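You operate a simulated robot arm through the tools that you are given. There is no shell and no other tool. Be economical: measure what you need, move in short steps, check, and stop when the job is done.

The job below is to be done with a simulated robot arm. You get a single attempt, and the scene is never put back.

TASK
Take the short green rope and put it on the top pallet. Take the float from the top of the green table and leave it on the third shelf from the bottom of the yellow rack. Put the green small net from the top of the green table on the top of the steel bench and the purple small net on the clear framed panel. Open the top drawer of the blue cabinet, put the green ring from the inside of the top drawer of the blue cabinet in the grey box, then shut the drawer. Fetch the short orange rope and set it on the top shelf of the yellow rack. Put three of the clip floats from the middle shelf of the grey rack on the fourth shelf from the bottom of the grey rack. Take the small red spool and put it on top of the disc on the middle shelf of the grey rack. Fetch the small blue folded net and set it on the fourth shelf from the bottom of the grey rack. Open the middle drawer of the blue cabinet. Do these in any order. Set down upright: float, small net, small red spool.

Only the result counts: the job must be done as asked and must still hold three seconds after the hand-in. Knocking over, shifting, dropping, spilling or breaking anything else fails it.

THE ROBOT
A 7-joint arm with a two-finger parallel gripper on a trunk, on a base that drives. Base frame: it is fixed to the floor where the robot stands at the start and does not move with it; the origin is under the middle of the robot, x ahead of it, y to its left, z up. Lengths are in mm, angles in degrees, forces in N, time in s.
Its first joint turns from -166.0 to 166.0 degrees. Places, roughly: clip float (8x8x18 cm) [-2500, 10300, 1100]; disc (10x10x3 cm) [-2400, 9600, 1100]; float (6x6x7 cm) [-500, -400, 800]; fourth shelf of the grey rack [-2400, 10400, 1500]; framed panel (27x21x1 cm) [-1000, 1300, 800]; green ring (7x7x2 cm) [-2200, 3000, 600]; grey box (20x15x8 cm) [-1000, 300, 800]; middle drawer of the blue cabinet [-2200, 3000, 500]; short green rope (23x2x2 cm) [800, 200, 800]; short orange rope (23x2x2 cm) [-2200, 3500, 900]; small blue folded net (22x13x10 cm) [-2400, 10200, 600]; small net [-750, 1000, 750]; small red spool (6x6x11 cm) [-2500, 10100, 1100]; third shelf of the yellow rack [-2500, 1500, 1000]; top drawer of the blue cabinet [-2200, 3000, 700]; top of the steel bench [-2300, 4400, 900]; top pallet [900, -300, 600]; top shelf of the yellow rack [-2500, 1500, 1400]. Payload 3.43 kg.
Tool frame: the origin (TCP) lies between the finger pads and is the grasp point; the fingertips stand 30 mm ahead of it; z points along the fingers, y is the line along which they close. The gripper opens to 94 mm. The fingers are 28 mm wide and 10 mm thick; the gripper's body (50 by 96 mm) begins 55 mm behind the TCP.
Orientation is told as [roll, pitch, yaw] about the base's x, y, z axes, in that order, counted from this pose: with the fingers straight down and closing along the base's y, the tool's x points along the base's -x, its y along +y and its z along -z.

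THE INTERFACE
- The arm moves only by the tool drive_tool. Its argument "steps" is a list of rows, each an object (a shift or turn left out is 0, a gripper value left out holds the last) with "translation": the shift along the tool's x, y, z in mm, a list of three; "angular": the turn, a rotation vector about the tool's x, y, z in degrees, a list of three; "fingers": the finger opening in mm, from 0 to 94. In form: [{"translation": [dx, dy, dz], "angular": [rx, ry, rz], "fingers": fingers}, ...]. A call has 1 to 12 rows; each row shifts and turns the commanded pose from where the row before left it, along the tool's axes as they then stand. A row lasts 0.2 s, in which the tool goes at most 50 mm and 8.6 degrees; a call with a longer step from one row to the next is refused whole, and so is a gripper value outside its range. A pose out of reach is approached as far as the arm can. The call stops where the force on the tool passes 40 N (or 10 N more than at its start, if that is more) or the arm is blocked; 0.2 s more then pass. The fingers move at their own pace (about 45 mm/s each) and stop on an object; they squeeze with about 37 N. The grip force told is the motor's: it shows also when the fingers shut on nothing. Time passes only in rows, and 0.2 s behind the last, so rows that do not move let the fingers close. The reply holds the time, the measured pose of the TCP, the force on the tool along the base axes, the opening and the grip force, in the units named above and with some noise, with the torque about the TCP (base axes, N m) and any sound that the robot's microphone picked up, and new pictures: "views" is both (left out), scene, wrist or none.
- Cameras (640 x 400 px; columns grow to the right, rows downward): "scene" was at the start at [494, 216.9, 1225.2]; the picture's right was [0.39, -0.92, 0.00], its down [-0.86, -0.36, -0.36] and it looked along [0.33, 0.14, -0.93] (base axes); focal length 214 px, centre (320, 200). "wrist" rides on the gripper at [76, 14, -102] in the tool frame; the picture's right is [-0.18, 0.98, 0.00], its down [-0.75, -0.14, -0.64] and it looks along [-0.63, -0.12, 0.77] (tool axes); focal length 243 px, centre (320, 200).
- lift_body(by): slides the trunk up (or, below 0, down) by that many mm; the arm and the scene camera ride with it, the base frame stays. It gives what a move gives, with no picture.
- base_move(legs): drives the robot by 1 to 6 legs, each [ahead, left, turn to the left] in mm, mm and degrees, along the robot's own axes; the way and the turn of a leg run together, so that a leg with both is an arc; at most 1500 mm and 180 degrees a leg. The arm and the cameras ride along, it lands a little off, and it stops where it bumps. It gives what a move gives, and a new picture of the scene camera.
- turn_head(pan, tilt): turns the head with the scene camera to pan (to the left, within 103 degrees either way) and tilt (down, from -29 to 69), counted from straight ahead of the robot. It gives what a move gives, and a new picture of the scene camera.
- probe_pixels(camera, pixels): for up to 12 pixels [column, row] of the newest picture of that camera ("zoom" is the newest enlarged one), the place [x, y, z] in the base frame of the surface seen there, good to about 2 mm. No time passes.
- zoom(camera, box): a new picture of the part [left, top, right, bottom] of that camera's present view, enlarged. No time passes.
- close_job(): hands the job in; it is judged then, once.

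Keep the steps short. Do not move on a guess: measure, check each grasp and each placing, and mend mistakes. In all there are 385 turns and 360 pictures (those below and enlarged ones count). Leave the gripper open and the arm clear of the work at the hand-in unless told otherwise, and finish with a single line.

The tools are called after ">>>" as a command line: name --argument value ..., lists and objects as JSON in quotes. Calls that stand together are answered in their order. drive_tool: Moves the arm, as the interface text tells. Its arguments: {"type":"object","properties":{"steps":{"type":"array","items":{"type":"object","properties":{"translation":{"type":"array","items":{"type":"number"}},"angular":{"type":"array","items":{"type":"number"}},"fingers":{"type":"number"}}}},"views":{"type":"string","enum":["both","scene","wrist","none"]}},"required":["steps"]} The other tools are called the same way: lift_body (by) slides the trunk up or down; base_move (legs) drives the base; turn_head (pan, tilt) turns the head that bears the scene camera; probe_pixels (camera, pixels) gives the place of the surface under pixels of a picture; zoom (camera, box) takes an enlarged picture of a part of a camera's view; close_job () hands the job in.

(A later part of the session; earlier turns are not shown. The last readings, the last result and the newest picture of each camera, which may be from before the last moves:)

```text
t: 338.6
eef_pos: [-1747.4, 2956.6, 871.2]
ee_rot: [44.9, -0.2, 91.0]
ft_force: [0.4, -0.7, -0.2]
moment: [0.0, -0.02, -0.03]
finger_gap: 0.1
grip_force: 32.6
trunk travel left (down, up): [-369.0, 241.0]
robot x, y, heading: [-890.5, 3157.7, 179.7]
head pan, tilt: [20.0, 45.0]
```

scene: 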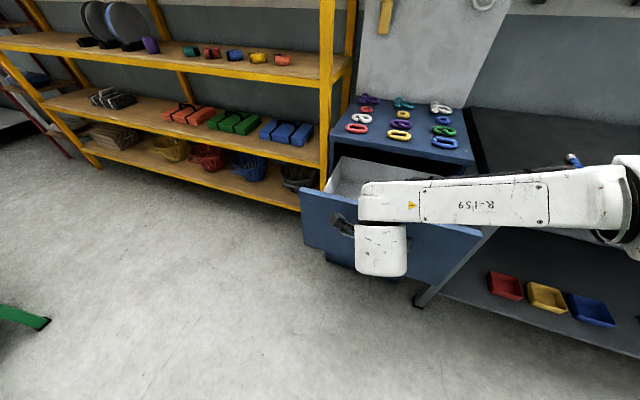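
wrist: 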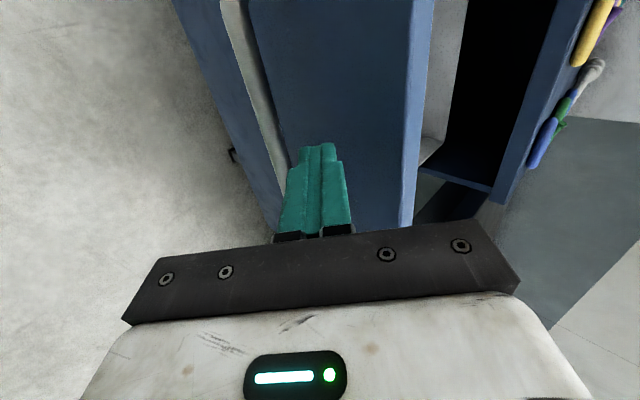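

The fingertips are just in front of the face. I push by driving the base ahead 260 mm, as the arm alone would not reach so far.

>>> base_move --legs '[[250, 0, 0]]'

```text
t: 340.4
eef_pos: [-2001.3, 2962.1, 872.4]
ee_rot: [45.1, -0.2, 90.6]
ft_force: [-0.9, -0.2, -0.6]
moment: [-0.02, -0.04, 0.01]
finger_gap: 0.0
grip_force: 33.5
trunk travel left (down, up): [-369.0, 241.0]
robot x, y, heading: [-1137.5, 3154.5, 179.5]
head pan, tilt: [20.0, 45.0]
```

scene: 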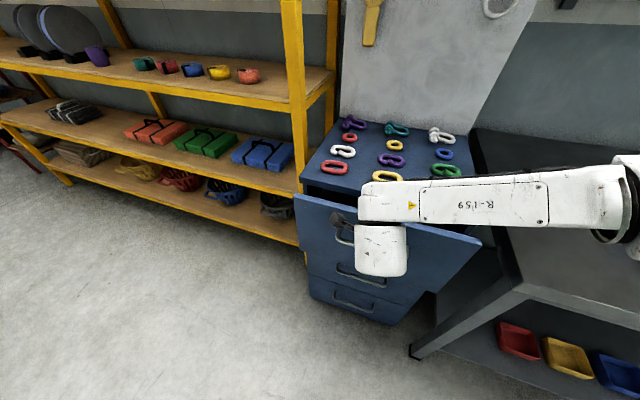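

Nearly shut. I push the rest with the arm until it meets resistance.

>>> drive_tool --steps '[{"translation": [0, 10.6, 10.6]}, {"translation": [0, 10.6, 10.6]}, {"translation": [0, 7, 7]}, {"translation": [0, 5, 5]}, {"translation": [0, 5, 5]}, {"translation": [0, 5, 5]}]' --views "wrist"

```text
t: 341.8
eef_pos: [-2055.6, 2962.3, 871.1]
ee_rot: [44.4, -0.2, 90.5]
ft_force: [17.6, 5.0, 13.3]
moment: [0.21, 0.12, -0.34]
finger_gap: 0.0
grip_force: 33.2
trunk travel left (down, up): [-369.0, 241.0]
robot x, y, heading: [-1136.8, 3155.4, 179.3]
head pan, tilt: [20.0, 45.0]
stopped in row 6: the force on the tool passed its limit at 51 N (the readings are from after the stop); the commanded pose is now the measured one
```

wrist: 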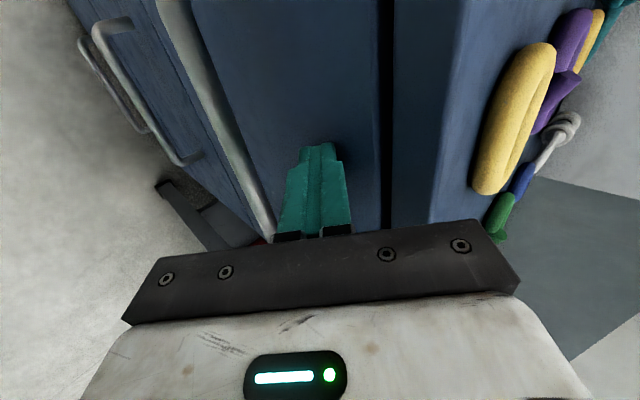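

It has met the stop. I back off and probe the face against the 2nd drawer.

>>> drive_tool --steps '[{"translation": [0, 0, -40]}, {"translation": [0, 0, -40]}, {"translation": [0, 0, -40]}, {"translation": [40, 0, 0]}, {"translation": [40, 0, 0]}, {"translation": [40, 0, 0]}, {"translation": [40, 0, 0]}]' --views "scene"

```text
t: 343.4
eef_pos: [-1971.3, 2804.4, 951.0]
ee_rot: [44.4, -0.4, 90.4]
ft_force: [-0.9, 0.1, 0.0]
moment: [-0.05, 0.0, 0.0]
finger_gap: 0.3
grip_force: 32.8
trunk travel left (down, up): [-369.0, 241.0]
robot x, y, heading: [-1137.1, 3158.0, 179.4]
head pan, tilt: [20.0, 45.0]
```

scene: 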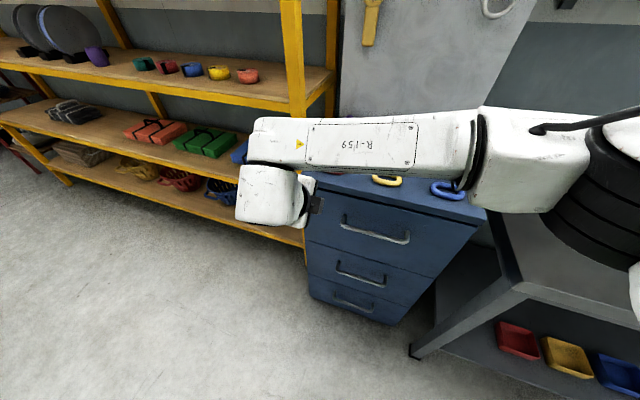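

>>> probe_pixels --camera "scene" --pixels '[[390, 220], [350, 220], [365, 262], [360, 305], [375, 237], [345, 267], [365, 276], [385, 282], [440, 215], [380, 200]]'

```text
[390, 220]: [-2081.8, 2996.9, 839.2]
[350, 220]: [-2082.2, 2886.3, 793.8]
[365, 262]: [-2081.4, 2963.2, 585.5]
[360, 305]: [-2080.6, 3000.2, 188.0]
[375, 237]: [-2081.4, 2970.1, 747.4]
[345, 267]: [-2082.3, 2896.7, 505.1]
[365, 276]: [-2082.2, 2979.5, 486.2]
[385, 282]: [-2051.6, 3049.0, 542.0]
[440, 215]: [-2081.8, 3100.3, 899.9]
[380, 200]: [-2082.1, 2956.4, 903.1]
```

The top drawer is shut (face at x -2082). Before lowering for the middle handle I check the elbow's place relative to the bench.

>>> probe_pixels --camera "scene" --pixels '[[530, 190], [500, 210], [580, 220], [620, 170], [560, 130], [620, 260], [470, 190], [600, 240], [515, 270]]'

```text
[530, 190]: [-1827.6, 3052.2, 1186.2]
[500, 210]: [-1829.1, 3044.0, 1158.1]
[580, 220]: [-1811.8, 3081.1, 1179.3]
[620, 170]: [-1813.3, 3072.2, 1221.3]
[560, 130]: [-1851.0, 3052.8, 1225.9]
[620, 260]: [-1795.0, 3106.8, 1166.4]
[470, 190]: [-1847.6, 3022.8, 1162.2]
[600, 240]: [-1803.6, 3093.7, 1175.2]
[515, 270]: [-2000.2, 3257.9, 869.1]
```

The elbow would come near the bench when lowered. I shift the robot 260 mm left and bring the hand back to y 2960, so the elbow stays in front of the cabinet.

>>> base_move --legs '[[0, 260, 0]]'

>>> drive_tool --steps '[{"translation": [-45, 0, 0], "fingers": 28}, {"translation": [-45, 0, 0]}, {"translation": [-45, 0, 0]}, {"translation": [-45, 0, 0]}, {"translation": [-45, 0, 0]}, {"translation": [-45, 0, 0]}, {"translation": [-45, 0, 0]}, {"translation": [-45, 0, 0]}, {"translation": [-45, 0, 0]}]' --views "scene"

```text
t: 345.3
eef_pos: [-1969.9, 2534.8, 950.6]
ee_rot: [44.4, -0.4, 91.0]
ft_force: [0.7, 0.9, -0.7]
moment: [-0.02, 0.03, 0.0]
finger_gap: 0.0
grip_force: 33.1
trunk travel left (down, up): [-369.0, 241.0]
robot x, y, heading: [-1140.0, 2894.5, -179.8]
head pan, tilt: [20.0, 45.0]
```

scene: 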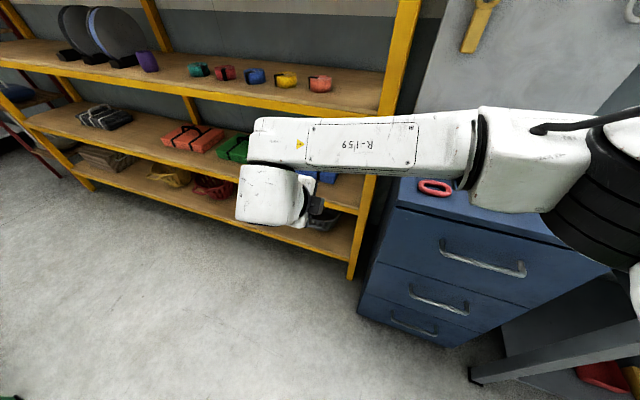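

```text
t: 347.3
eef_pos: [-1979.0, 2936.9, 952.5]
ee_rot: [44.4, -0.2, 91.2]
ft_force: [0.2, -0.4, -0.1]
moment: [0.0, 0.02, -0.01]
finger_gap: 28.0
grip_force: 0.0
trunk travel left (down, up): [-369.0, 241.0]
robot x, y, heading: [-1138.7, 2894.8, -180.2]
head pan, tilt: [20.0, 45.0]
```

scene: 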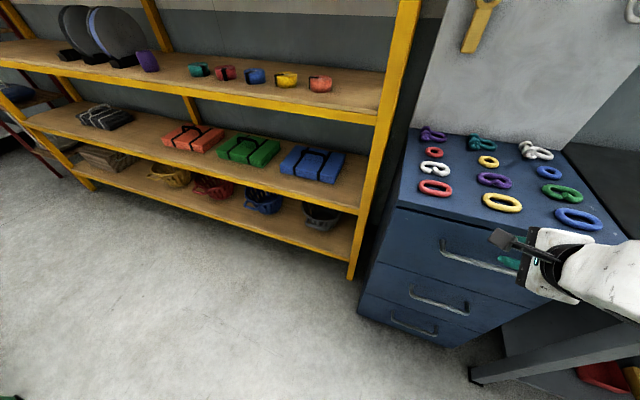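

I step 40 mm away from the cabinet and lower the trunk 330.

>>> drive_tool --steps '[{"translation": [-21, -28, -28]}]' --views "none"

>>> lift_body --by -330

>>> turn_head --pan 0 --tilt 35

```text
t: 347.7
eef_pos: [-1940.6, 2960.7, 953.6]
ee_rot: [44.4, -0.2, 91.1]
ft_force: [-0.7, -0.5, 0.1]
moment: [0.01, 0.01, -0.02]
finger_gap: 27.9
grip_force: 0.1
trunk travel left (down, up): [-369.0, 241.0]
robot x, y, heading: [-1141.7, 2893.6, -179.8]
head pan, tilt: [20.0, 45.0]
```

```text
t: 350.9
eef_pos: [-1941.7, 2961.1, 623.8]
ee_rot: [44.4, -0.2, 91.1]
ft_force: [0.1, 0.0, 0.4]
moment: [0.01, 0.01, 0.01]
finger_gap: 28.0
grip_force: 0.1
trunk travel left (down, up): [-39.0, 571.0]
robot x, y, heading: [-1139.3, 2894.3, -179.9]
head pan, tilt: [20.0, 45.0]
```

```text
t: 351.8
eef_pos: [-1942.3, 2960.2, 623.8]
ee_rot: [44.4, -0.2, 91.1]
ft_force: [-0.1, 0.2, 0.0]
moment: [0.01, 0.0, 0.01]
finger_gap: 28.1
grip_force: 0.0
trunk travel left (down, up): [-39.0, 571.0]
robot x, y, heading: [-1141.0, 2896.8, -179.7]
head pan, tilt: [0.0, 35.0]
```

scene: 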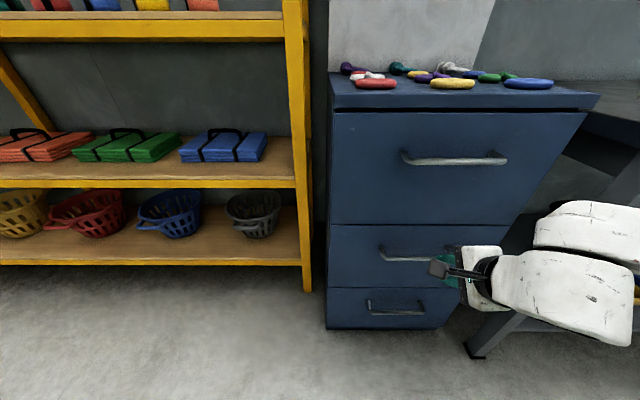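

>>> zoom --camera "scene" --box '[360, 220, 480, 295]'

>>> probe_pixels --camera "scene" --pixels '[[385, 258], [400, 259], [420, 258], [381, 248], [440, 160], [420, 161]]'

```text
5.33 times, centred on (420, 258) of scene
```

zoom: 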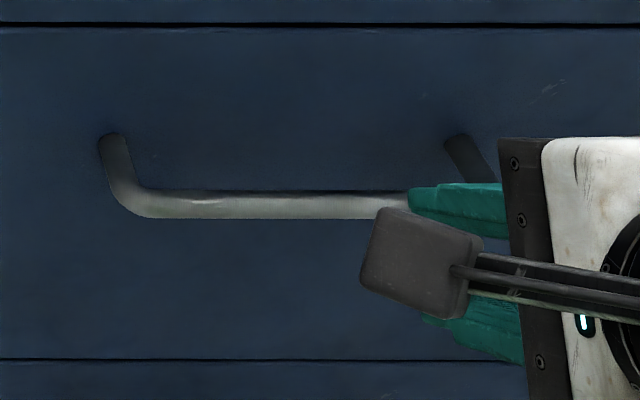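

```text
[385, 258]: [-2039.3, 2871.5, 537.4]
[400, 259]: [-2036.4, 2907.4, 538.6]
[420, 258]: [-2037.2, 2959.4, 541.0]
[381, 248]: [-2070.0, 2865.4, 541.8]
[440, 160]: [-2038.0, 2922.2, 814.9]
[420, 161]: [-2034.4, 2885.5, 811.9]
```

Bar centre about (-2043, 2960, 537). I approach along the tool axis.

>>> drive_tool --steps '[{"translation": [0, 11.8, 20]}, {"translation": [0, 0, 30]}, {"translation": [0, 0, 30]}]' --views "wrist"

```text
t: 352.6
eef_pos: [-2007.7, 2961.0, 576.0]
ee_rot: [44.3, -0.3, 91.2]
ft_force: [0.1, 0.9, 0.1]
moment: [0.02, -0.01, -0.03]
finger_gap: 28.0
grip_force: 0.1
trunk travel left (down, up): [-39.0, 571.0]
robot x, y, heading: [-1140.6, 2898.5, -179.9]
head pan, tilt: [0.0, 35.0]
```

wrist: 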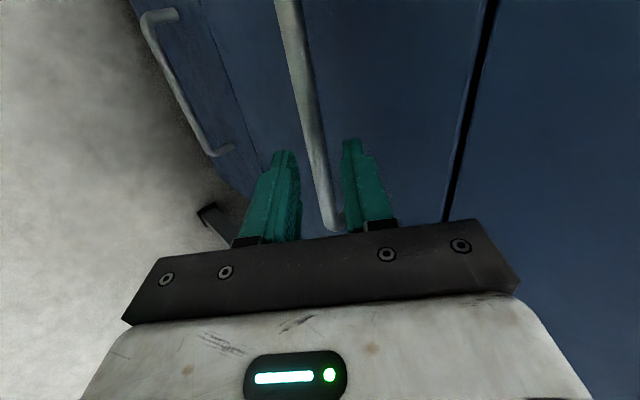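

Aligned. I advance 38 mm, close and pull gently.

>>> drive_tool --steps '[{"translation": [0, 0, 20]}, {"translation": [0, 0, 18]}, {"fingers": 0}, {"fingers": 0}, {"fingers": 0}]' --views "wrist"

```text
t: 353.8
eef_pos: [-2033.2, 2959.7, 545.3]
ee_rot: [44.2, -0.1, 91.0]
ft_force: [11.4, 0.2, -7.7]
moment: [-0.75, -0.2, -1.09]
finger_gap: 14.0
grip_force: 45.2
trunk travel left (down, up): [-39.0, 571.0]
robot x, y, heading: [-1139.0, 2896.8, -180.0]
head pan, tilt: [0.0, 35.0]
```

wrist: 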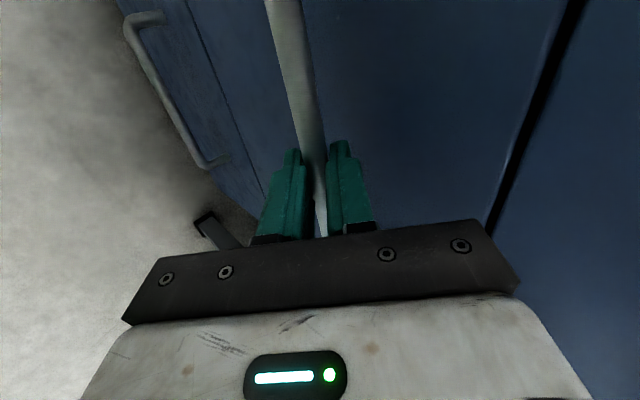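

Gripped (14 mm). I pull by driving the base straight back 255 mm.

>>> base_move --legs '[[-255, 0, 0]]'

```text
t: 355.6
eef_pos: [-1780.5, 2959.7, 545.3]
ee_rot: [44.2, -0.3, 91.0]
ft_force: [1.6, 11.8, -22.6]
moment: [-0.51, -0.26, -1.2]
finger_gap: 14.1
grip_force: 44.4
trunk travel left (down, up): [-39.0, 571.0]
robot x, y, heading: [-886.2, 2895.9, -179.9]
head pan, tilt: [0.0, 35.0]
```

scene: 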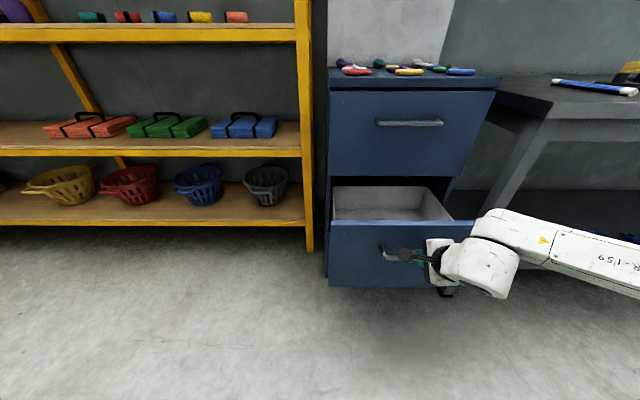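

The middle drawer is out 252 mm. I pull on until its stop.

>>> base_move --legs '[[-60, 0, 0]]'

```text
t: 356.6
eef_pos: [-1730.8, 2960.0, 549.3]
ee_rot: [44.8, -0.2, 90.8]
ft_force: [-0.1, -1.3, -0.3]
moment: [-0.8, -0.03, -1.12]
finger_gap: 13.9
grip_force: 44.6
trunk travel left (down, up): [-39.0, 571.0]
robot x, y, heading: [-833.1, 2893.8, -179.8]
head pan, tilt: [0.0, 35.0]
stopped in leg 1: the force on the tool passed its limit at 48 N (the readings are from after the stop); the commanded pose is now the measured one
```

scene: 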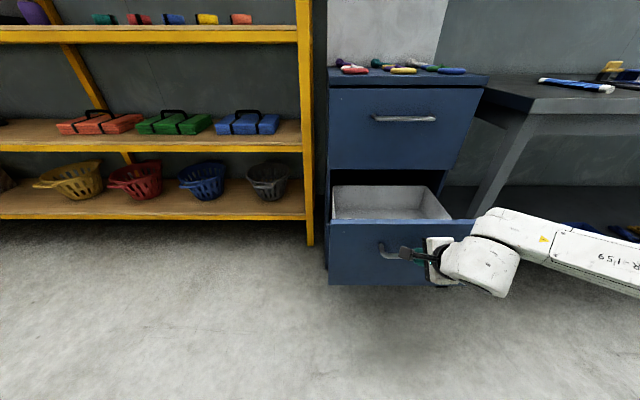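

It has met its stop. I open the fingers, back out along the tool axis, and probe the faces.

>>> drive_tool --steps '[{"fingers": 30}, {"fingers": 30}, {"translation": [0, 0, -20]}, {"translation": [0, 0, -40]}, {"translation": [0, 0, -40]}]' --views "scene"

>>> probe_pixels --camera "scene" --pixels '[[350, 260], [360, 110], [400, 165], [440, 275], [360, 221]]'

```text
t: 357.8
eef_pos: [-1659.7, 2959.4, 618.7]
ee_rot: [44.8, -0.3, 91.0]
ft_force: [0.3, 0.5, -0.7]
moment: [-0.02, 0.02, -0.01]
finger_gap: 30.0
grip_force: 0.0
trunk travel left (down, up): [-39.0, 571.0]
robot x, y, heading: [-834.6, 2895.7, -179.9]
head pan, tilt: [0.0, 35.0]
```

scene: 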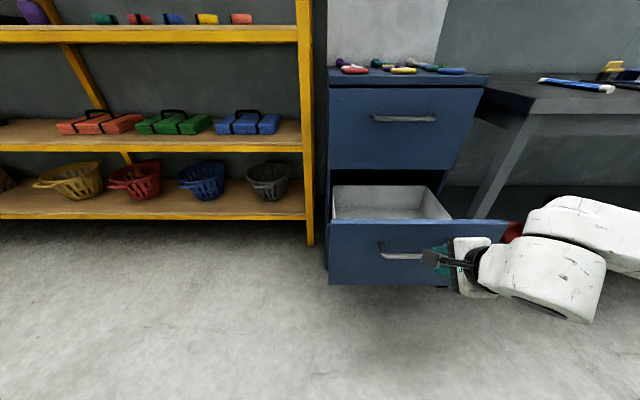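

```text
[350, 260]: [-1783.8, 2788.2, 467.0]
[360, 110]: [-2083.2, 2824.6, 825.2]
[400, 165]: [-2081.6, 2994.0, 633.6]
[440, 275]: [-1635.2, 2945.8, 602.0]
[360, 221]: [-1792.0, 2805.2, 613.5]
```

The top drawer is shut and the middle one is open by 298 mm. Next is the grey rack near y 10300. I back off, raise the trunk, level the tool, and turn to face +y.

>>> base_move --legs '[[-150, 0, 0]]'

>>> lift_body --by 480

>>> drive_tool --steps '[{"angular": [7.5, 0, 0]}, {"angular": [7.5, 0, 0]}, {"angular": [7.5, 0, 0]}, {"angular": [7.5, 0, 0]}, {"angular": [7.5, 0, 0]}, {"angular": [7.4, 0, 0]}]' --views "none"

>>> base_move --legs '[[0, 0, -90]]'

```text
t: 359.2
eef_pos: [-1508.5, 2964.7, 618.7]
ee_rot: [44.8, -0.3, 90.6]
ft_force: [-0.2, 0.2, 0.0]
moment: [0.02, -0.03, 0.0]
finger_gap: 30.1
grip_force: 0.0
trunk travel left (down, up): [-39.0, 571.0]
robot x, y, heading: [-680.4, 2893.3, 179.6]
head pan, tilt: [0.0, 35.0]
```

scene: 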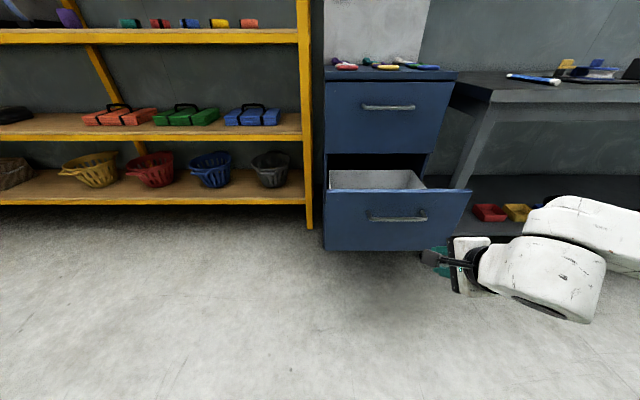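

```text
refused: 480 is not a number from -400 to 400
```

```text
t: 360.6
eef_pos: [-1508.6, 2968.1, 618.4]
ee_rot: [-0.1, -0.3, 90.6]
ft_force: [0.6, 0.7, -0.2]
moment: [0.0, 0.02, -0.01]
finger_gap: 30.2
grip_force: 0.1
trunk travel left (down, up): [-39.0, 571.0]
robot x, y, heading: [-682.9, 2893.4, 179.8]
head pan, tilt: [0.0, 35.0]
```

```text
t: 364.1
eef_pos: [-825.9, 3712.6, 618.2]
ee_rot: [0.0, 0.0, 15.5]
ft_force: [-0.6, -0.7, -0.4]
moment: [-0.02, 0.03, -0.01]
finger_gap: 30.2
grip_force: 0.0
trunk travel left (down, up): [-39.0, 571.0]
robot x, y, heading: [-681.8, 2893.8, 103.6]
head pan, tilt: [0.0, 35.0]
stopped in leg 1: the robot was blocked; the commanded pose is now the measured one
```

scene: 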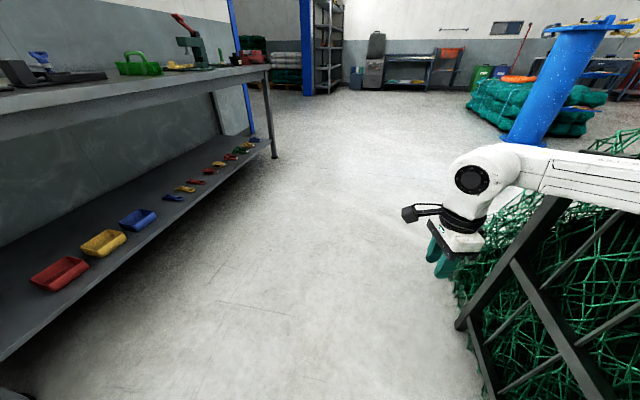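

The lift was refused (limit 400 per call), so the low arm met the net crate on turning. I turn back 15°, then raise the trunk 400.

>>> base_move --legs '[[0, 0, 15]]'

>>> lift_body --by 400

>>> base_move --legs '[[0, 380, 0]]'

```text
t: 365.3
eef_pos: [-1032.0, 3649.7, 618.8]
ee_rot: [0.0, 0.0, 30.4]
ft_force: [0.2, -0.5, 0.3]
moment: [0.01, 0.01, 0.06]
finger_gap: 29.8
grip_force: 0.1
trunk travel left (down, up): [-39.0, 571.0]
robot x, y, heading: [-685.9, 2892.6, 118.7]
head pan, tilt: [0.0, 35.0]
```

scene: 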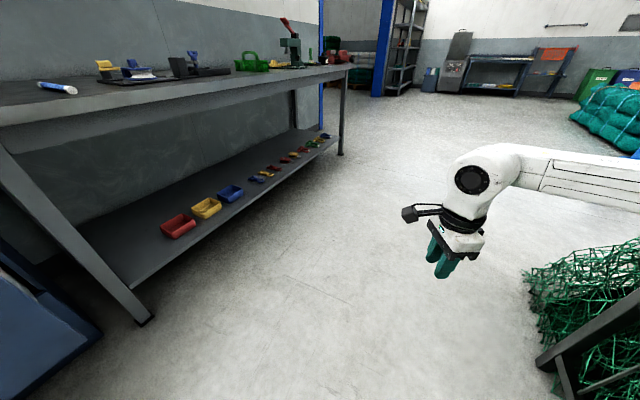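

```text
t: 369.2
eef_pos: [-1032.8, 3648.7, 1018.5]
ee_rot: [0.0, 0.0, 30.6]
ft_force: [-0.7, 0.6, 0.6]
moment: [0.01, -0.04, -0.02]
finger_gap: 29.9
grip_force: 0.1
trunk travel left (down, up): [-439.0, 171.0]
robot x, y, heading: [-683.6, 2896.7, 118.9]
head pan, tilt: [0.0, 35.0]
```

```text
t: 371.5
eef_pos: [-1353.1, 3475.2, 1018.7]
ee_rot: [-0.1, 0.0, 30.0]
ft_force: [0.9, -0.3, 1.1]
moment: [-0.04, 0.0, 0.0]
finger_gap: 30.2
grip_force: 0.1
trunk travel left (down, up): [-439.0, 171.0]
robot x, y, heading: [-1012.2, 2719.6, 118.1]
head pan, tilt: [0.0, 35.0]
```

scene: 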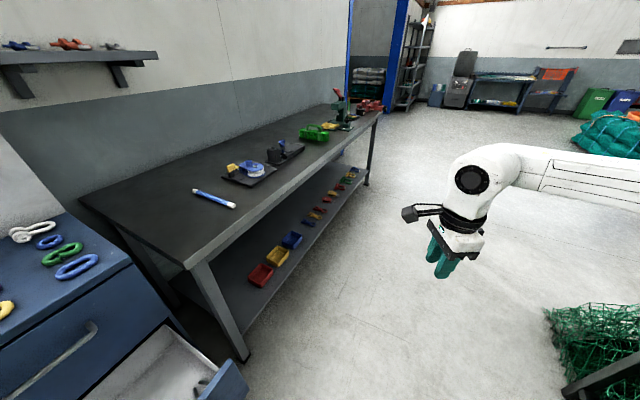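

I check the crate's corner against its earlier place (about (-496,3343)).

>>> probe_pixels --camera "scene" --pixels '[[567, 385], [575, 395], [600, 380], [635, 350], [200, 385], [380, 110], [420, 60], [395, 100]]'

```text
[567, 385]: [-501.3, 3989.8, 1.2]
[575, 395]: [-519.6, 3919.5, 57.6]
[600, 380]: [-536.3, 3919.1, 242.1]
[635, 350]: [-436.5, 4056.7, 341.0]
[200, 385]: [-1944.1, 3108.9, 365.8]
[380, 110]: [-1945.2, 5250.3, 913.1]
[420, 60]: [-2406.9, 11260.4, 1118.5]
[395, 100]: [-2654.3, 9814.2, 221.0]
```

>>> turn_head --pan -70 --tilt 45

```text
t: 372.9
eef_pos: [-1352.9, 3475.8, 1017.7]
ee_rot: [0.0, 0.0, 30.0]
ft_force: [0.3, -0.2, -0.2]
moment: [-0.01, -0.01, 0.01]
finger_gap: 30.2
grip_force: 0.1
trunk travel left (down, up): [-439.0, 171.0]
robot x, y, heading: [-1010.5, 2716.5, 118.4]
head pan, tilt: [-70.0, 45.0]
```

scene: 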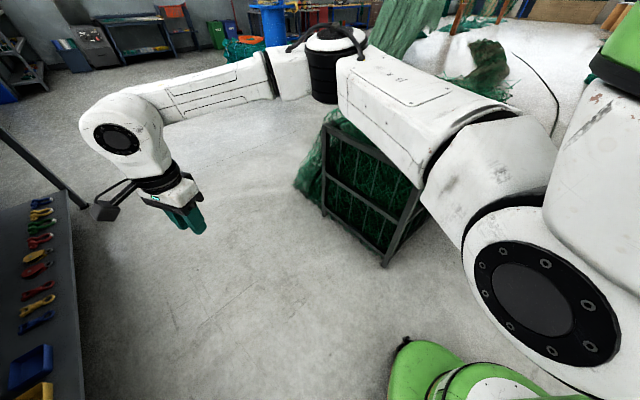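

>>> probe_pixels --camera "scene" --pixels '[[384, 265], [387, 257], [325, 213], [324, 130], [395, 225], [405, 200]]'

```text
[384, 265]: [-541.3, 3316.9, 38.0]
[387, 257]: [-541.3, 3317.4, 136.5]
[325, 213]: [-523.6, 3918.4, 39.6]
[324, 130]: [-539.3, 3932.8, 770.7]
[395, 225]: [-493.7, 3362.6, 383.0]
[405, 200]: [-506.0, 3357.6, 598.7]
```

The crate's side is still square with the room, so it did not move. I turn to face +y and look ahead.

>>> base_move --legs '[[0, 0, -28]]'

>>> turn_head --pan 5 --tilt 20

```text
t: 374.7
eef_pos: [-967.5, 3546.8, 1017.7]
ee_rot: [0.0, 0.0, 2.7]
ft_force: [0.7, 0.0, -0.3]
moment: [-0.01, -0.01, -0.03]
finger_gap: 29.9
grip_force: 0.1
trunk travel left (down, up): [-439.0, 171.0]
robot x, y, heading: [-1009.8, 2721.5, 91.0]
head pan, tilt: [-70.0, 45.0]
```

scene: 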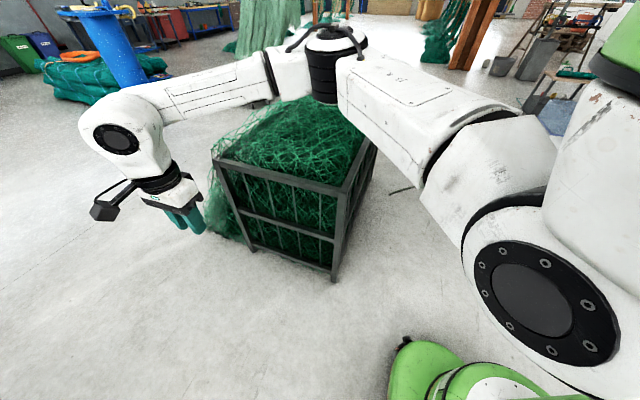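

```text
t: 376.2
eef_pos: [-966.1, 3547.0, 1018.6]
ee_rot: [0.0, 0.0, 2.7]
ft_force: [-0.4, 0.0, -0.3]
moment: [-0.01, 0.02, -0.01]
finger_gap: 30.1
grip_force: 0.1
trunk travel left (down, up): [-439.0, 171.0]
robot x, y, heading: [-1008.0, 2717.8, 91.0]
head pan, tilt: [5.0, 20.0]
```

scene: 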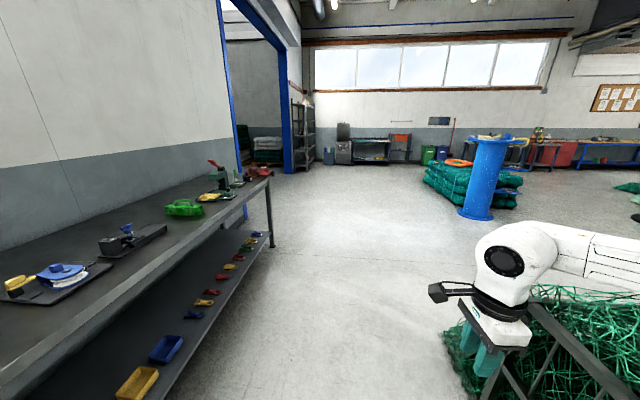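

The floor is clear ahead. I drive 5.6 m along +y.

>>> base_move --legs '[[1200, 150, 0], [1500, 0, -1], [1500, 0, 0], [1400, 0, 0]]'

>>> turn_head --pan 35 --tilt 15

```text
t: 402.9
eef_pos: [-1299.6, 9126.2, 1018.6]
ee_rot: [0.0, 0.0, 3.6]
ft_force: [-0.4, 0.0, 0.6]
moment: [0.03, 0.01, 0.01]
finger_gap: 30.0
grip_force: 0.1
trunk travel left (down, up): [-439.0, 171.0]
robot x, y, heading: [-1329.5, 8296.5, 91.7]
head pan, tilt: [5.0, 20.0]
```

scene: 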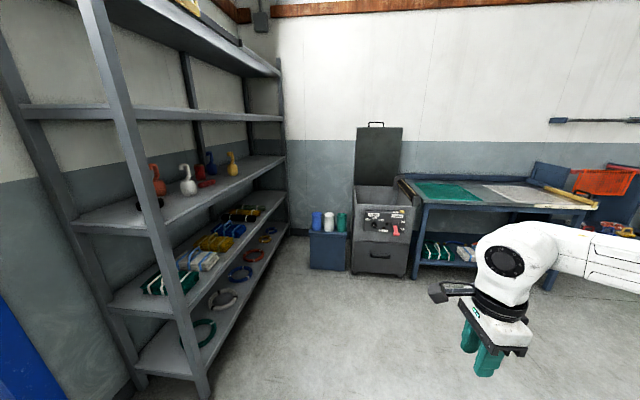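

```text
t: 403.8
eef_pos: [-1299.0, 9127.7, 1019.1]
ee_rot: [0.0, 0.1, 3.5]
ft_force: [0.8, 0.3, -0.1]
moment: [0.01, -0.01, -0.02]
finger_gap: 30.1
grip_force: 0.1
trunk travel left (down, up): [-439.0, 171.0]
robot x, y, heading: [-1332.1, 8298.3, 91.9]
head pan, tilt: [35.0, 15.0]
```

scene: 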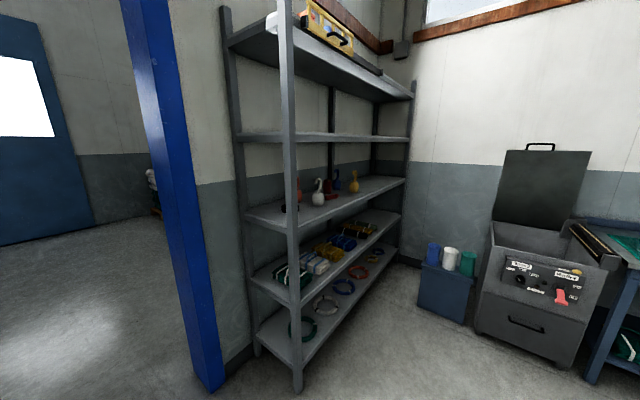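

I see the grey rack with five shelves; the vase-like clip floats are on the middle one. I move out to x≈-950 and drive alongside, then turn to face it.

>>> base_move --legs '[[0, -400, -2], [1500, 0, 0], [200, 0, 0], [0, 0, 90]]'

>>> turn_head --pan 5 --tilt 20

```text
t: 418.3
eef_pos: [-1748.7, 10060.9, 1017.9]
ee_rot: [0.0, 0.0, 90.6]
ft_force: [-0.2, 0.0, -0.8]
moment: [-0.02, 0.0, 0.02]
finger_gap: 30.1
grip_force: 0.0
trunk travel left (down, up): [-439.0, 171.0]
robot x, y, heading: [-917.9, 9986.1, 178.7]
head pan, tilt: [35.0, 15.0]
```

scene: 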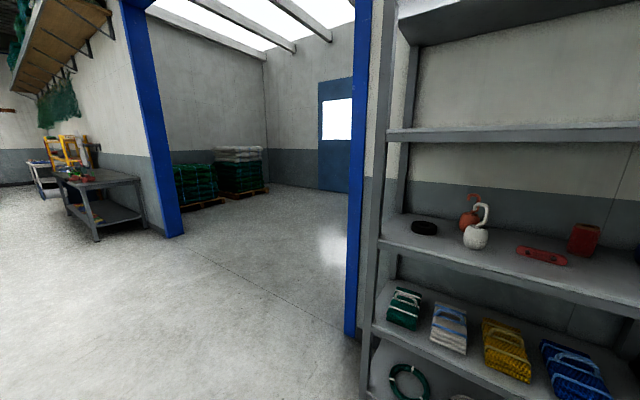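

```text
t: 419.2
eef_pos: [-1750.1, 10060.2, 1018.8]
ee_rot: [0.0, 0.0, 90.6]
ft_force: [0.9, -0.8, 0.2]
moment: [-0.01, 0.02, -0.03]
finger_gap: 30.0
grip_force: 0.0
trunk travel left (down, up): [-439.0, 171.0]
robot x, y, heading: [-922.4, 9985.9, 178.9]
head pan, tilt: [5.0, 20.0]
```

scene: 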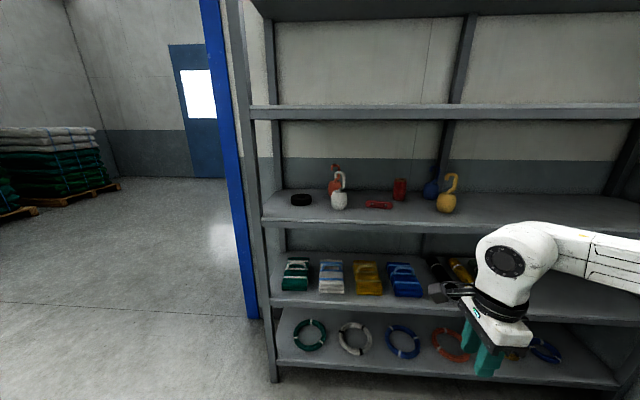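

>>> zoom --camera "scene" --box '[270, 90, 500, 235]'

>>> probe_pixels --camera "scene" --pixels '[[302, 195], [302, 203], [339, 200], [334, 188], [400, 182], [400, 198], [431, 190], [447, 205], [379, 204], [350, 117], [350, 108], [360, 225]]'

```text
2.76 times, centred on (385, 162) of scene
```

zoom: 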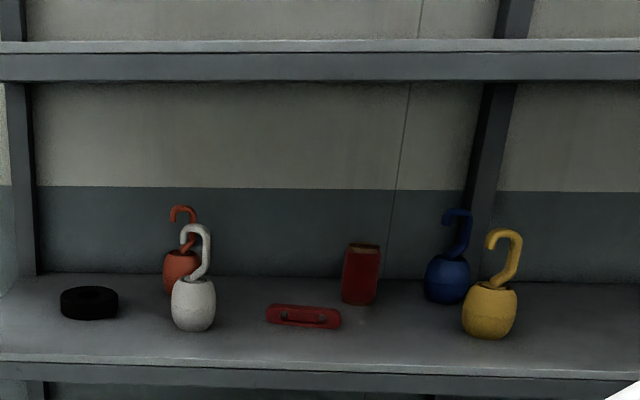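

```text
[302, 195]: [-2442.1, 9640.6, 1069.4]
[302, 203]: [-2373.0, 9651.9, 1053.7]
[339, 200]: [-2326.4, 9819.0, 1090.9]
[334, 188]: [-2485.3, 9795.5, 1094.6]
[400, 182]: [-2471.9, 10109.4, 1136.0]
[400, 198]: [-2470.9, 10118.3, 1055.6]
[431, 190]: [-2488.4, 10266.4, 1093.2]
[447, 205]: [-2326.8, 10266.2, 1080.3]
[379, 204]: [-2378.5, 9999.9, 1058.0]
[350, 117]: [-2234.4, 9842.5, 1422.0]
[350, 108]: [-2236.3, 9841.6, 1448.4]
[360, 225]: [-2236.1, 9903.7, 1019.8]
```

I now have the middle shelf's content: disc (-2425,9645), white clip float (-2366,9819), orange (-2525,9797), spool (-2501,10114), blue (-2528,10266), yellow (-2367,10266). The rack's front is at x -2235. I turn the tool to yaw 0, then pitch 72 to point into the rack.

>>> drive_tool --steps '[{"angular": [0, 0, 8.3], "fingers": 94}, {"angular": [0, 0, 8.3]}, {"angular": [0, 0, 8.3]}, {"angular": [0, 0, 8.3]}, {"angular": [0, 0, 8.3]}, {"angular": [0, 0, 8.3]}, {"angular": [0, 0, 8.3]}, {"angular": [0, 0, 8.3]}, {"angular": [0, 0, 8.3]}, {"angular": [0, 0, 8.3]}, {"angular": [0, 0, 7.6]}]' --views "none"

>>> lift_body --by 100

>>> drive_tool --steps '[{"angular": [0, 8, 0]}, {"angular": [0, 8, 0]}, {"angular": [0, 8, 0]}, {"angular": [0, 8, 0]}, {"angular": [0, 8, 0]}, {"angular": [0, 8, 0]}, {"angular": [0, 8, 0]}, {"angular": [0, 8, 0]}, {"angular": [0, 8, 0]}]' --views "both"

```text
t: 421.6
eef_pos: [-1749.6, 10059.6, 1018.7]
ee_rot: [-0.1, 0.0, 0.0]
ft_force: [0.5, 0.1, -0.1]
moment: [-0.01, 0.01, 0.0]
finger_gap: 94.1
grip_force: 0.0
trunk travel left (down, up): [-439.0, 171.0]
robot x, y, heading: [-926.2, 9986.4, 178.7]
head pan, tilt: [5.0, 20.0]
```

```text
t: 422.9
eef_pos: [-1749.5, 10060.7, 1118.6]
ee_rot: [-0.1, 0.0, 0.0]
ft_force: [0.3, 0.0, 0.6]
moment: [-0.02, -0.02, 0.01]
finger_gap: 94.1
grip_force: 0.0
trunk travel left (down, up): [-539.0, 71.0]
robot x, y, heading: [-922.0, 9987.6, 178.8]
head pan, tilt: [5.0, 20.0]
```

```text
t: 424.9
eef_pos: [-1748.2, 10054.4, 1115.9]
ee_rot: [-0.7, 68.4, 0.7]
ft_force: [-0.5, -0.6, 0.1]
moment: [0.07, 0.0, -0.07]
finger_gap: 94.3
grip_force: 0.0
out of reach, approached as far as the arm can: row 9
trunk travel left (down, up): [-539.0, 71.0]
robot x, y, heading: [-919.9, 9987.0, 179.0]
head pan, tilt: [5.0, 20.0]
```

scene: 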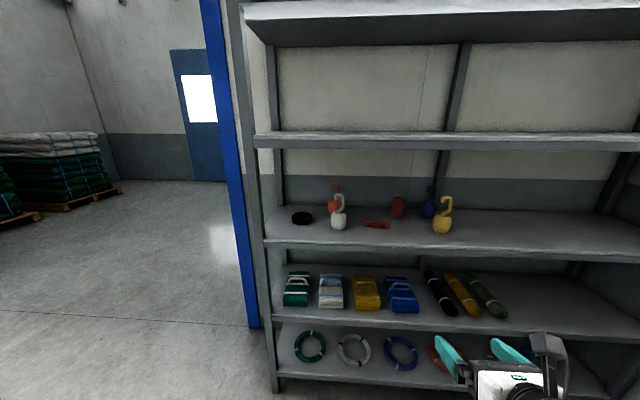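
wrist: 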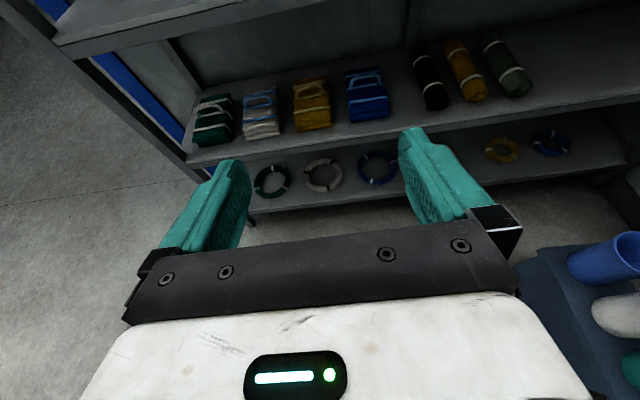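

Pitch 68 is attained. I drive right 212 mm and ahead 480 mm to the yellow clip float, stopping short.

>>> drive_tool --steps '[{"angular": [-0.7, -2.4, 0.3]}]' --views "none"

>>> base_move --legs '[[0, -212, 1.2], [470, 0, 0]]'

```text
t: 425.3
eef_pos: [-1747.4, 10055.5, 1114.4]
ee_rot: [-0.8, 66.0, -0.5]
ft_force: [0.3, 0.1, 1.1]
moment: [-0.04, 0.02, -0.02]
finger_gap: 94.0
grip_force: 0.0
trunk travel left (down, up): [-539.0, 71.0]
robot x, y, heading: [-923.2, 9988.9, 178.7]
head pan, tilt: [5.0, 20.0]
```

```text
t: 429.4
eef_pos: [-2222.2, 10258.9, 1114.1]
ee_rot: [-1.1, 66.0, 0.0]
ft_force: [0.1, 0.3, 0.0]
moment: [0.0, -0.01, -0.04]
finger_gap: 94.1
grip_force: 0.0
trunk travel left (down, up): [-539.0, 71.0]
robot x, y, heading: [-1393.9, 10199.0, 179.8]
head pan, tilt: [5.0, 20.0]
```

scene: 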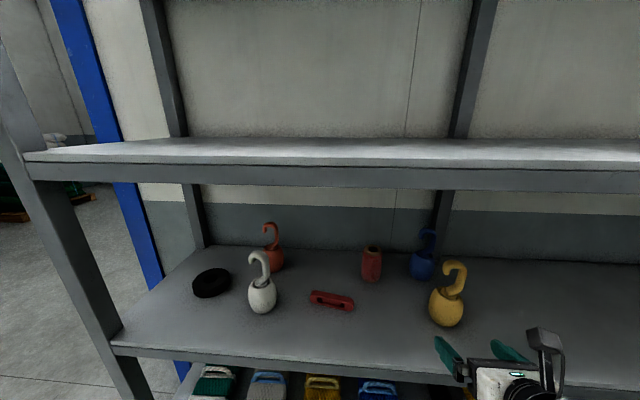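

Now a close view: I probe the yellow float and the others.

>>> zoom --camera "scene" --box '[390, 210, 510, 340]'

>>> probe_pixels --camera "scene" --pixels '[[447, 310], [432, 310], [462, 310], [447, 296], [447, 325], [445, 265], [480, 320], [210, 275], [210, 295], [371, 251], [371, 270], [400, 155]]'

```text
3.08 times, centred on (450, 275) of scene
```

zoom: 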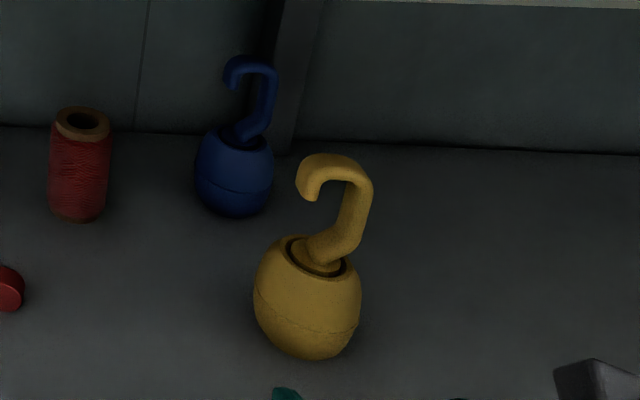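

```text
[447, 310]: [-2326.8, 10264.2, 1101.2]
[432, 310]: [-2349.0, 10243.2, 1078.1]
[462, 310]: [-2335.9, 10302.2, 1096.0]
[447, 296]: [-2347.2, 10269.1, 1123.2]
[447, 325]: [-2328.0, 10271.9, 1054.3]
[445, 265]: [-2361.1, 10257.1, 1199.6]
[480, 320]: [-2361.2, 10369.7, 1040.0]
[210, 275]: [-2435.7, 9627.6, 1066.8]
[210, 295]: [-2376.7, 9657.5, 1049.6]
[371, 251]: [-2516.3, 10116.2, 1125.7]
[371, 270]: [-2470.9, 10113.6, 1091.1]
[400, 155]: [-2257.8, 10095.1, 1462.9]
```

The yellow float's axis works out at (-2361,10285), body z 1040–1125. I move to a pre-grasp 90 mm short and look through the wrist camera.

>>> drive_tool --steps '[{"translation": [15.2, 13, 24.4], "angular": [-1.1, 0, 0]}, {"translation": [15.2, 13, 24.4]}]' --views "wrist"

```text
t: 430.0
eef_pos: [-2280.3, 10286.6, 1124.6]
ee_rot: [0.1, 66.0, 0.1]
ft_force: [-0.2, 1.0, -0.6]
moment: [0.01, -0.02, -0.01]
finger_gap: 93.9
grip_force: 0.1
trunk travel left (down, up): [-539.0, 71.0]
robot x, y, heading: [-1395.1, 10201.8, 179.6]
head pan, tilt: [5.0, 20.0]
```

wrist: 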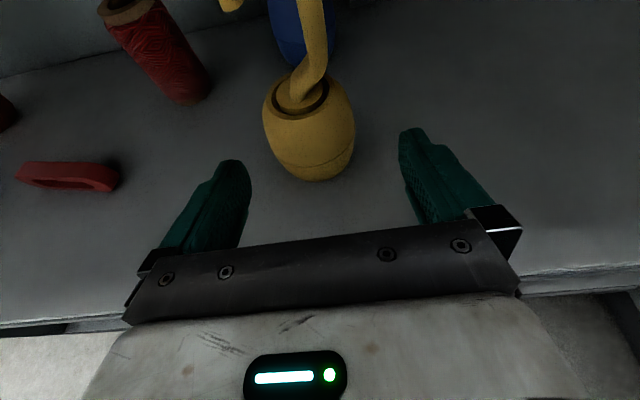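

The axis of the tool is at column 320; the float's body is centred near 309, about 9 mm to the left. I probe to confirm.

>>> probe_pixels --camera "wrist" --pixels '[[267, 125], [352, 125], [310, 125], [310, 160], [310, 85]]'

```text
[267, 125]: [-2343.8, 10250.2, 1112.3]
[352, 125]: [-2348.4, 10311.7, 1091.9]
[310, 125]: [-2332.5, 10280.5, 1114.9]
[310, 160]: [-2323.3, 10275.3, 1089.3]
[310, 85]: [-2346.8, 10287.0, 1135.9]
```

Centre y≈10280. I shift -6 mm and advance 88 mm in steps.

>>> drive_tool --steps '[{"translation": [0, -6, 20]}, {"translation": [0, 0, 30]}]' --views "wrist"

```text
t: 430.6
eef_pos: [-2326.1, 10282.0, 1104.5]
ee_rot: [0.3, 66.0, 0.2]
ft_force: [0.1, -0.8, -0.8]
moment: [0.0, 0.03, 0.04]
finger_gap: 93.9
grip_force: 0.1
trunk travel left (down, up): [-539.0, 71.0]
robot x, y, heading: [-1391.2, 10204.6, 179.4]
head pan, tilt: [5.0, 20.0]
```

wrist: 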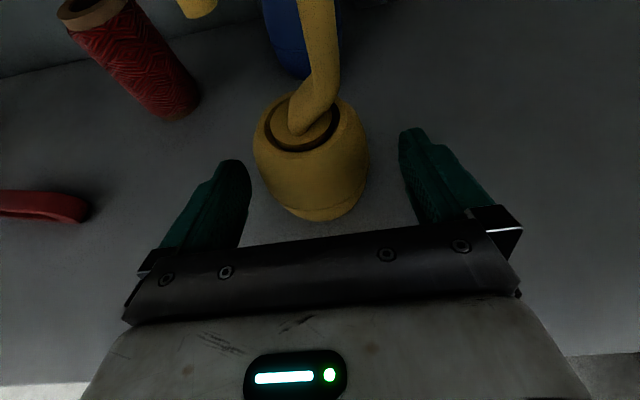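

Still a little left of the axis; I shift -5 mm and advance 37 mm.

>>> drive_tool --steps '[{"translation": [0, -5, 5]}, {"translation": [0, 0, 18]}, {"translation": [0, 0, 14]}]' --views "wrist"

```text
t: 431.4
eef_pos: [-2359.7, 10277.3, 1087.9]
ee_rot: [0.1, 66.0, 0.1]
ft_force: [0.4, 0.0, -0.5]
moment: [0.01, -0.01, 0.03]
finger_gap: 94.1
grip_force: 0.0
trunk travel left (down, up): [-539.0, 71.0]
robot x, y, heading: [-1392.2, 10201.5, 179.7]
head pan, tilt: [5.0, 20.0]
```

wrist: 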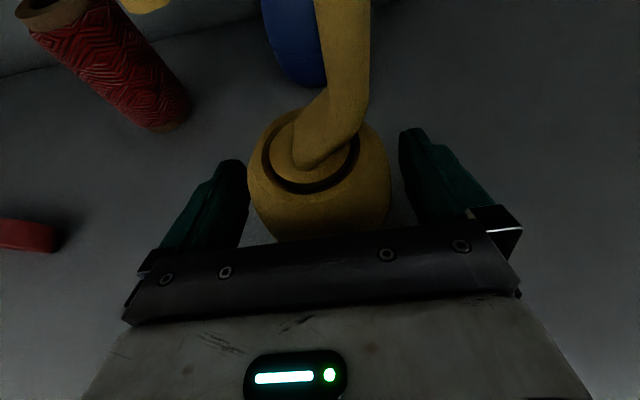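

Centred. I close.

>>> drive_tool --steps '[{"fingers": 0}, {"fingers": 0}, {"fingers": 0}, {"translation": [3, 0, -1.5]}, {"translation": [9, 0, -4]}]' --views "wrist"

```text
t: 432.6
eef_pos: [-2359.6, 10274.1, 1099.6]
ee_rot: [0.1, 65.9, 0.2]
ft_force: [0.1, -0.2, -1.7]
moment: [0.01, 0.0, 0.01]
finger_gap: 73.6
grip_force: 37.2
trunk travel left (down, up): [-539.0, 71.0]
robot x, y, heading: [-1396.3, 10204.5, 179.6]
head pan, tilt: [5.0, 20.0]
```

wrist: 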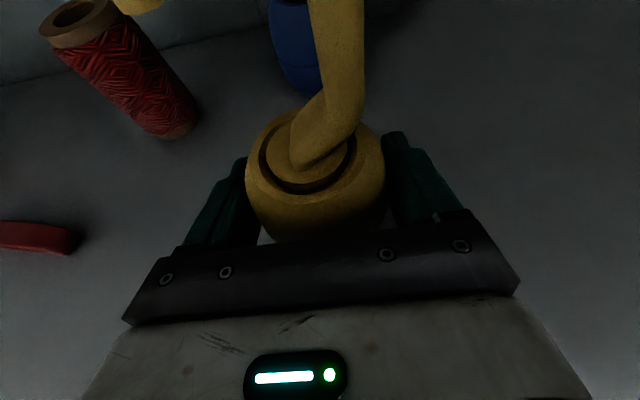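

Held (73.6 mm). I lift 30 mm, back the robot out 320 mm, raise the trunk fully and then the hand toward z 1540.

>>> drive_tool --steps '[{"translation": [27, 0, -12]}]' --views "none"

>>> base_move --legs '[[-320, 0, 0]]'

>>> lift_body --by 70

>>> drive_tool --steps '[{"translation": [41, 0, -18]}, {"translation": [41, 0, -18]}, {"translation": [41, 0, -18]}, {"translation": [41, 0, -18]}, {"translation": [41, 0, -18]}, {"translation": [41, 0, -18]}, {"translation": [41, 0, -18]}, {"translation": [18, 0, -8]}]' --views "scene"

```text
t: 433.0
eef_pos: [-2358.0, 10275.0, 1129.5]
ee_rot: [-0.1, 66.0, 0.0]
ft_force: [-0.1, 0.4, -0.7]
moment: [0.01, -0.03, -0.01]
finger_gap: 73.8
grip_force: 36.9
trunk travel left (down, up): [-539.0, 71.0]
robot x, y, heading: [-1396.8, 10204.9, 179.7]
head pan, tilt: [5.0, 20.0]
```

```text
t: 435.1
eef_pos: [-2045.1, 10274.3, 1128.9]
ee_rot: [0.0, 66.1, 0.0]
ft_force: [0.3, -1.0, -0.9]
moment: [0.02, 0.01, 0.0]
finger_gap: 73.6
grip_force: 37.1
trunk travel left (down, up): [-539.0, 71.0]
robot x, y, heading: [-1080.4, 10201.9, 179.3]
head pan, tilt: [5.0, 20.0]
```

scene: 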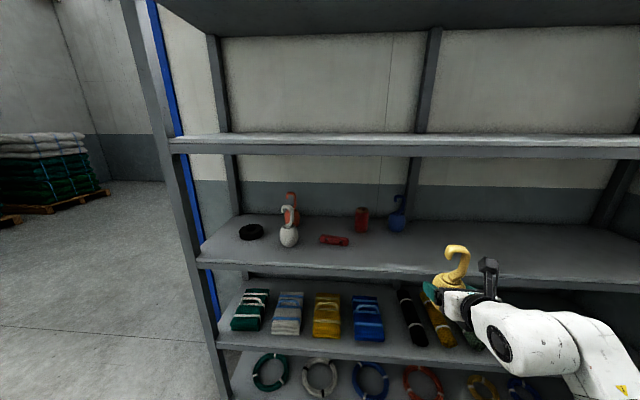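

```text
t: 436.2
eef_pos: [-2045.7, 10273.9, 1197.6]
ee_rot: [0.1, 66.0, 0.0]
ft_force: [-0.4, -0.1, -1.9]
moment: [-0.02, 0.0, 0.01]
finger_gap: 73.5
grip_force: 37.2
trunk travel left (down, up): [-609.0, 1.0]
robot x, y, heading: [-1075.0, 10199.3, 179.6]
head pan, tilt: [5.0, 20.0]
```

```text
t: 438.0
eef_pos: [-2048.3, 10274.1, 1531.9]
ee_rot: [0.0, 65.9, 0.0]
ft_force: [-0.2, 0.4, -1.3]
moment: [0.04, -0.01, 0.02]
finger_gap: 73.2
grip_force: 37.1
trunk travel left (down, up): [-609.0, 1.0]
robot x, y, heading: [-1084.9, 10200.4, 179.6]
head pan, tilt: [5.0, 20.0]
```

scene: 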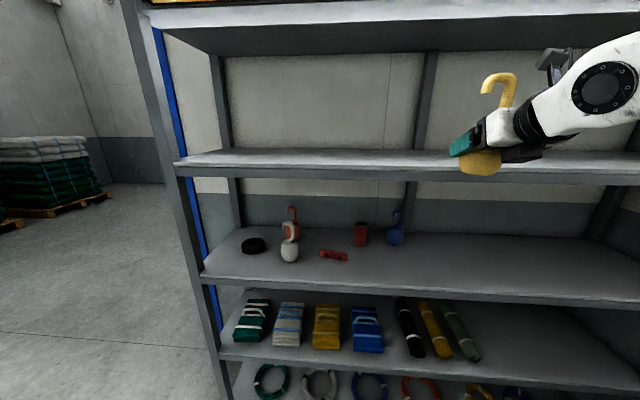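

>>> probe_pixels --camera "scene" --pixels '[[350, 160], [350, 168], [420, 160], [300, 155], [600, 160], [410, 50], [400, 20]]'

```text
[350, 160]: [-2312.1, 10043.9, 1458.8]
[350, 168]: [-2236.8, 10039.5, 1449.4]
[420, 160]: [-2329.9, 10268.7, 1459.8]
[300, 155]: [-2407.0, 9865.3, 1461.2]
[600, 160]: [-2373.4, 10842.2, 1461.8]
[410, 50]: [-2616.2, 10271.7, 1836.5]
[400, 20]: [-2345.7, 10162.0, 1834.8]
```

The fourth shelf's surface is at z≈1460; the float's bottom is at 1484. I drive ahead 300 mm.

>>> base_move --legs '[[300, 0, 0]]'

```text
t: 440.1
eef_pos: [-2349.2, 10271.1, 1531.4]
ee_rot: [0.0, 66.0, 0.3]
ft_force: [-0.5, 0.6, -0.7]
moment: [0.0, 0.02, -0.01]
finger_gap: 73.5
grip_force: 37.1
trunk travel left (down, up): [-609.0, 1.0]
robot x, y, heading: [-1377.8, 10205.0, 180.0]
head pan, tilt: [5.0, 20.0]
```

scene: 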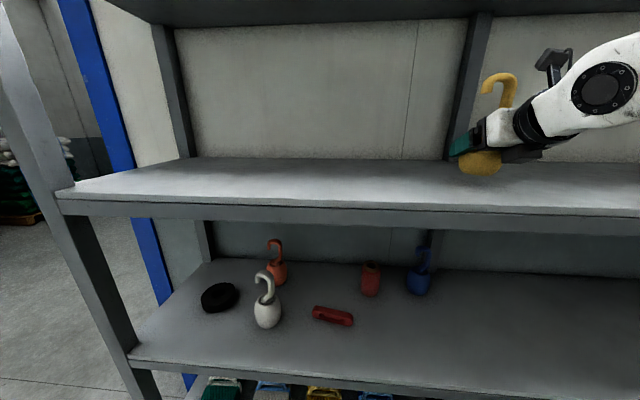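

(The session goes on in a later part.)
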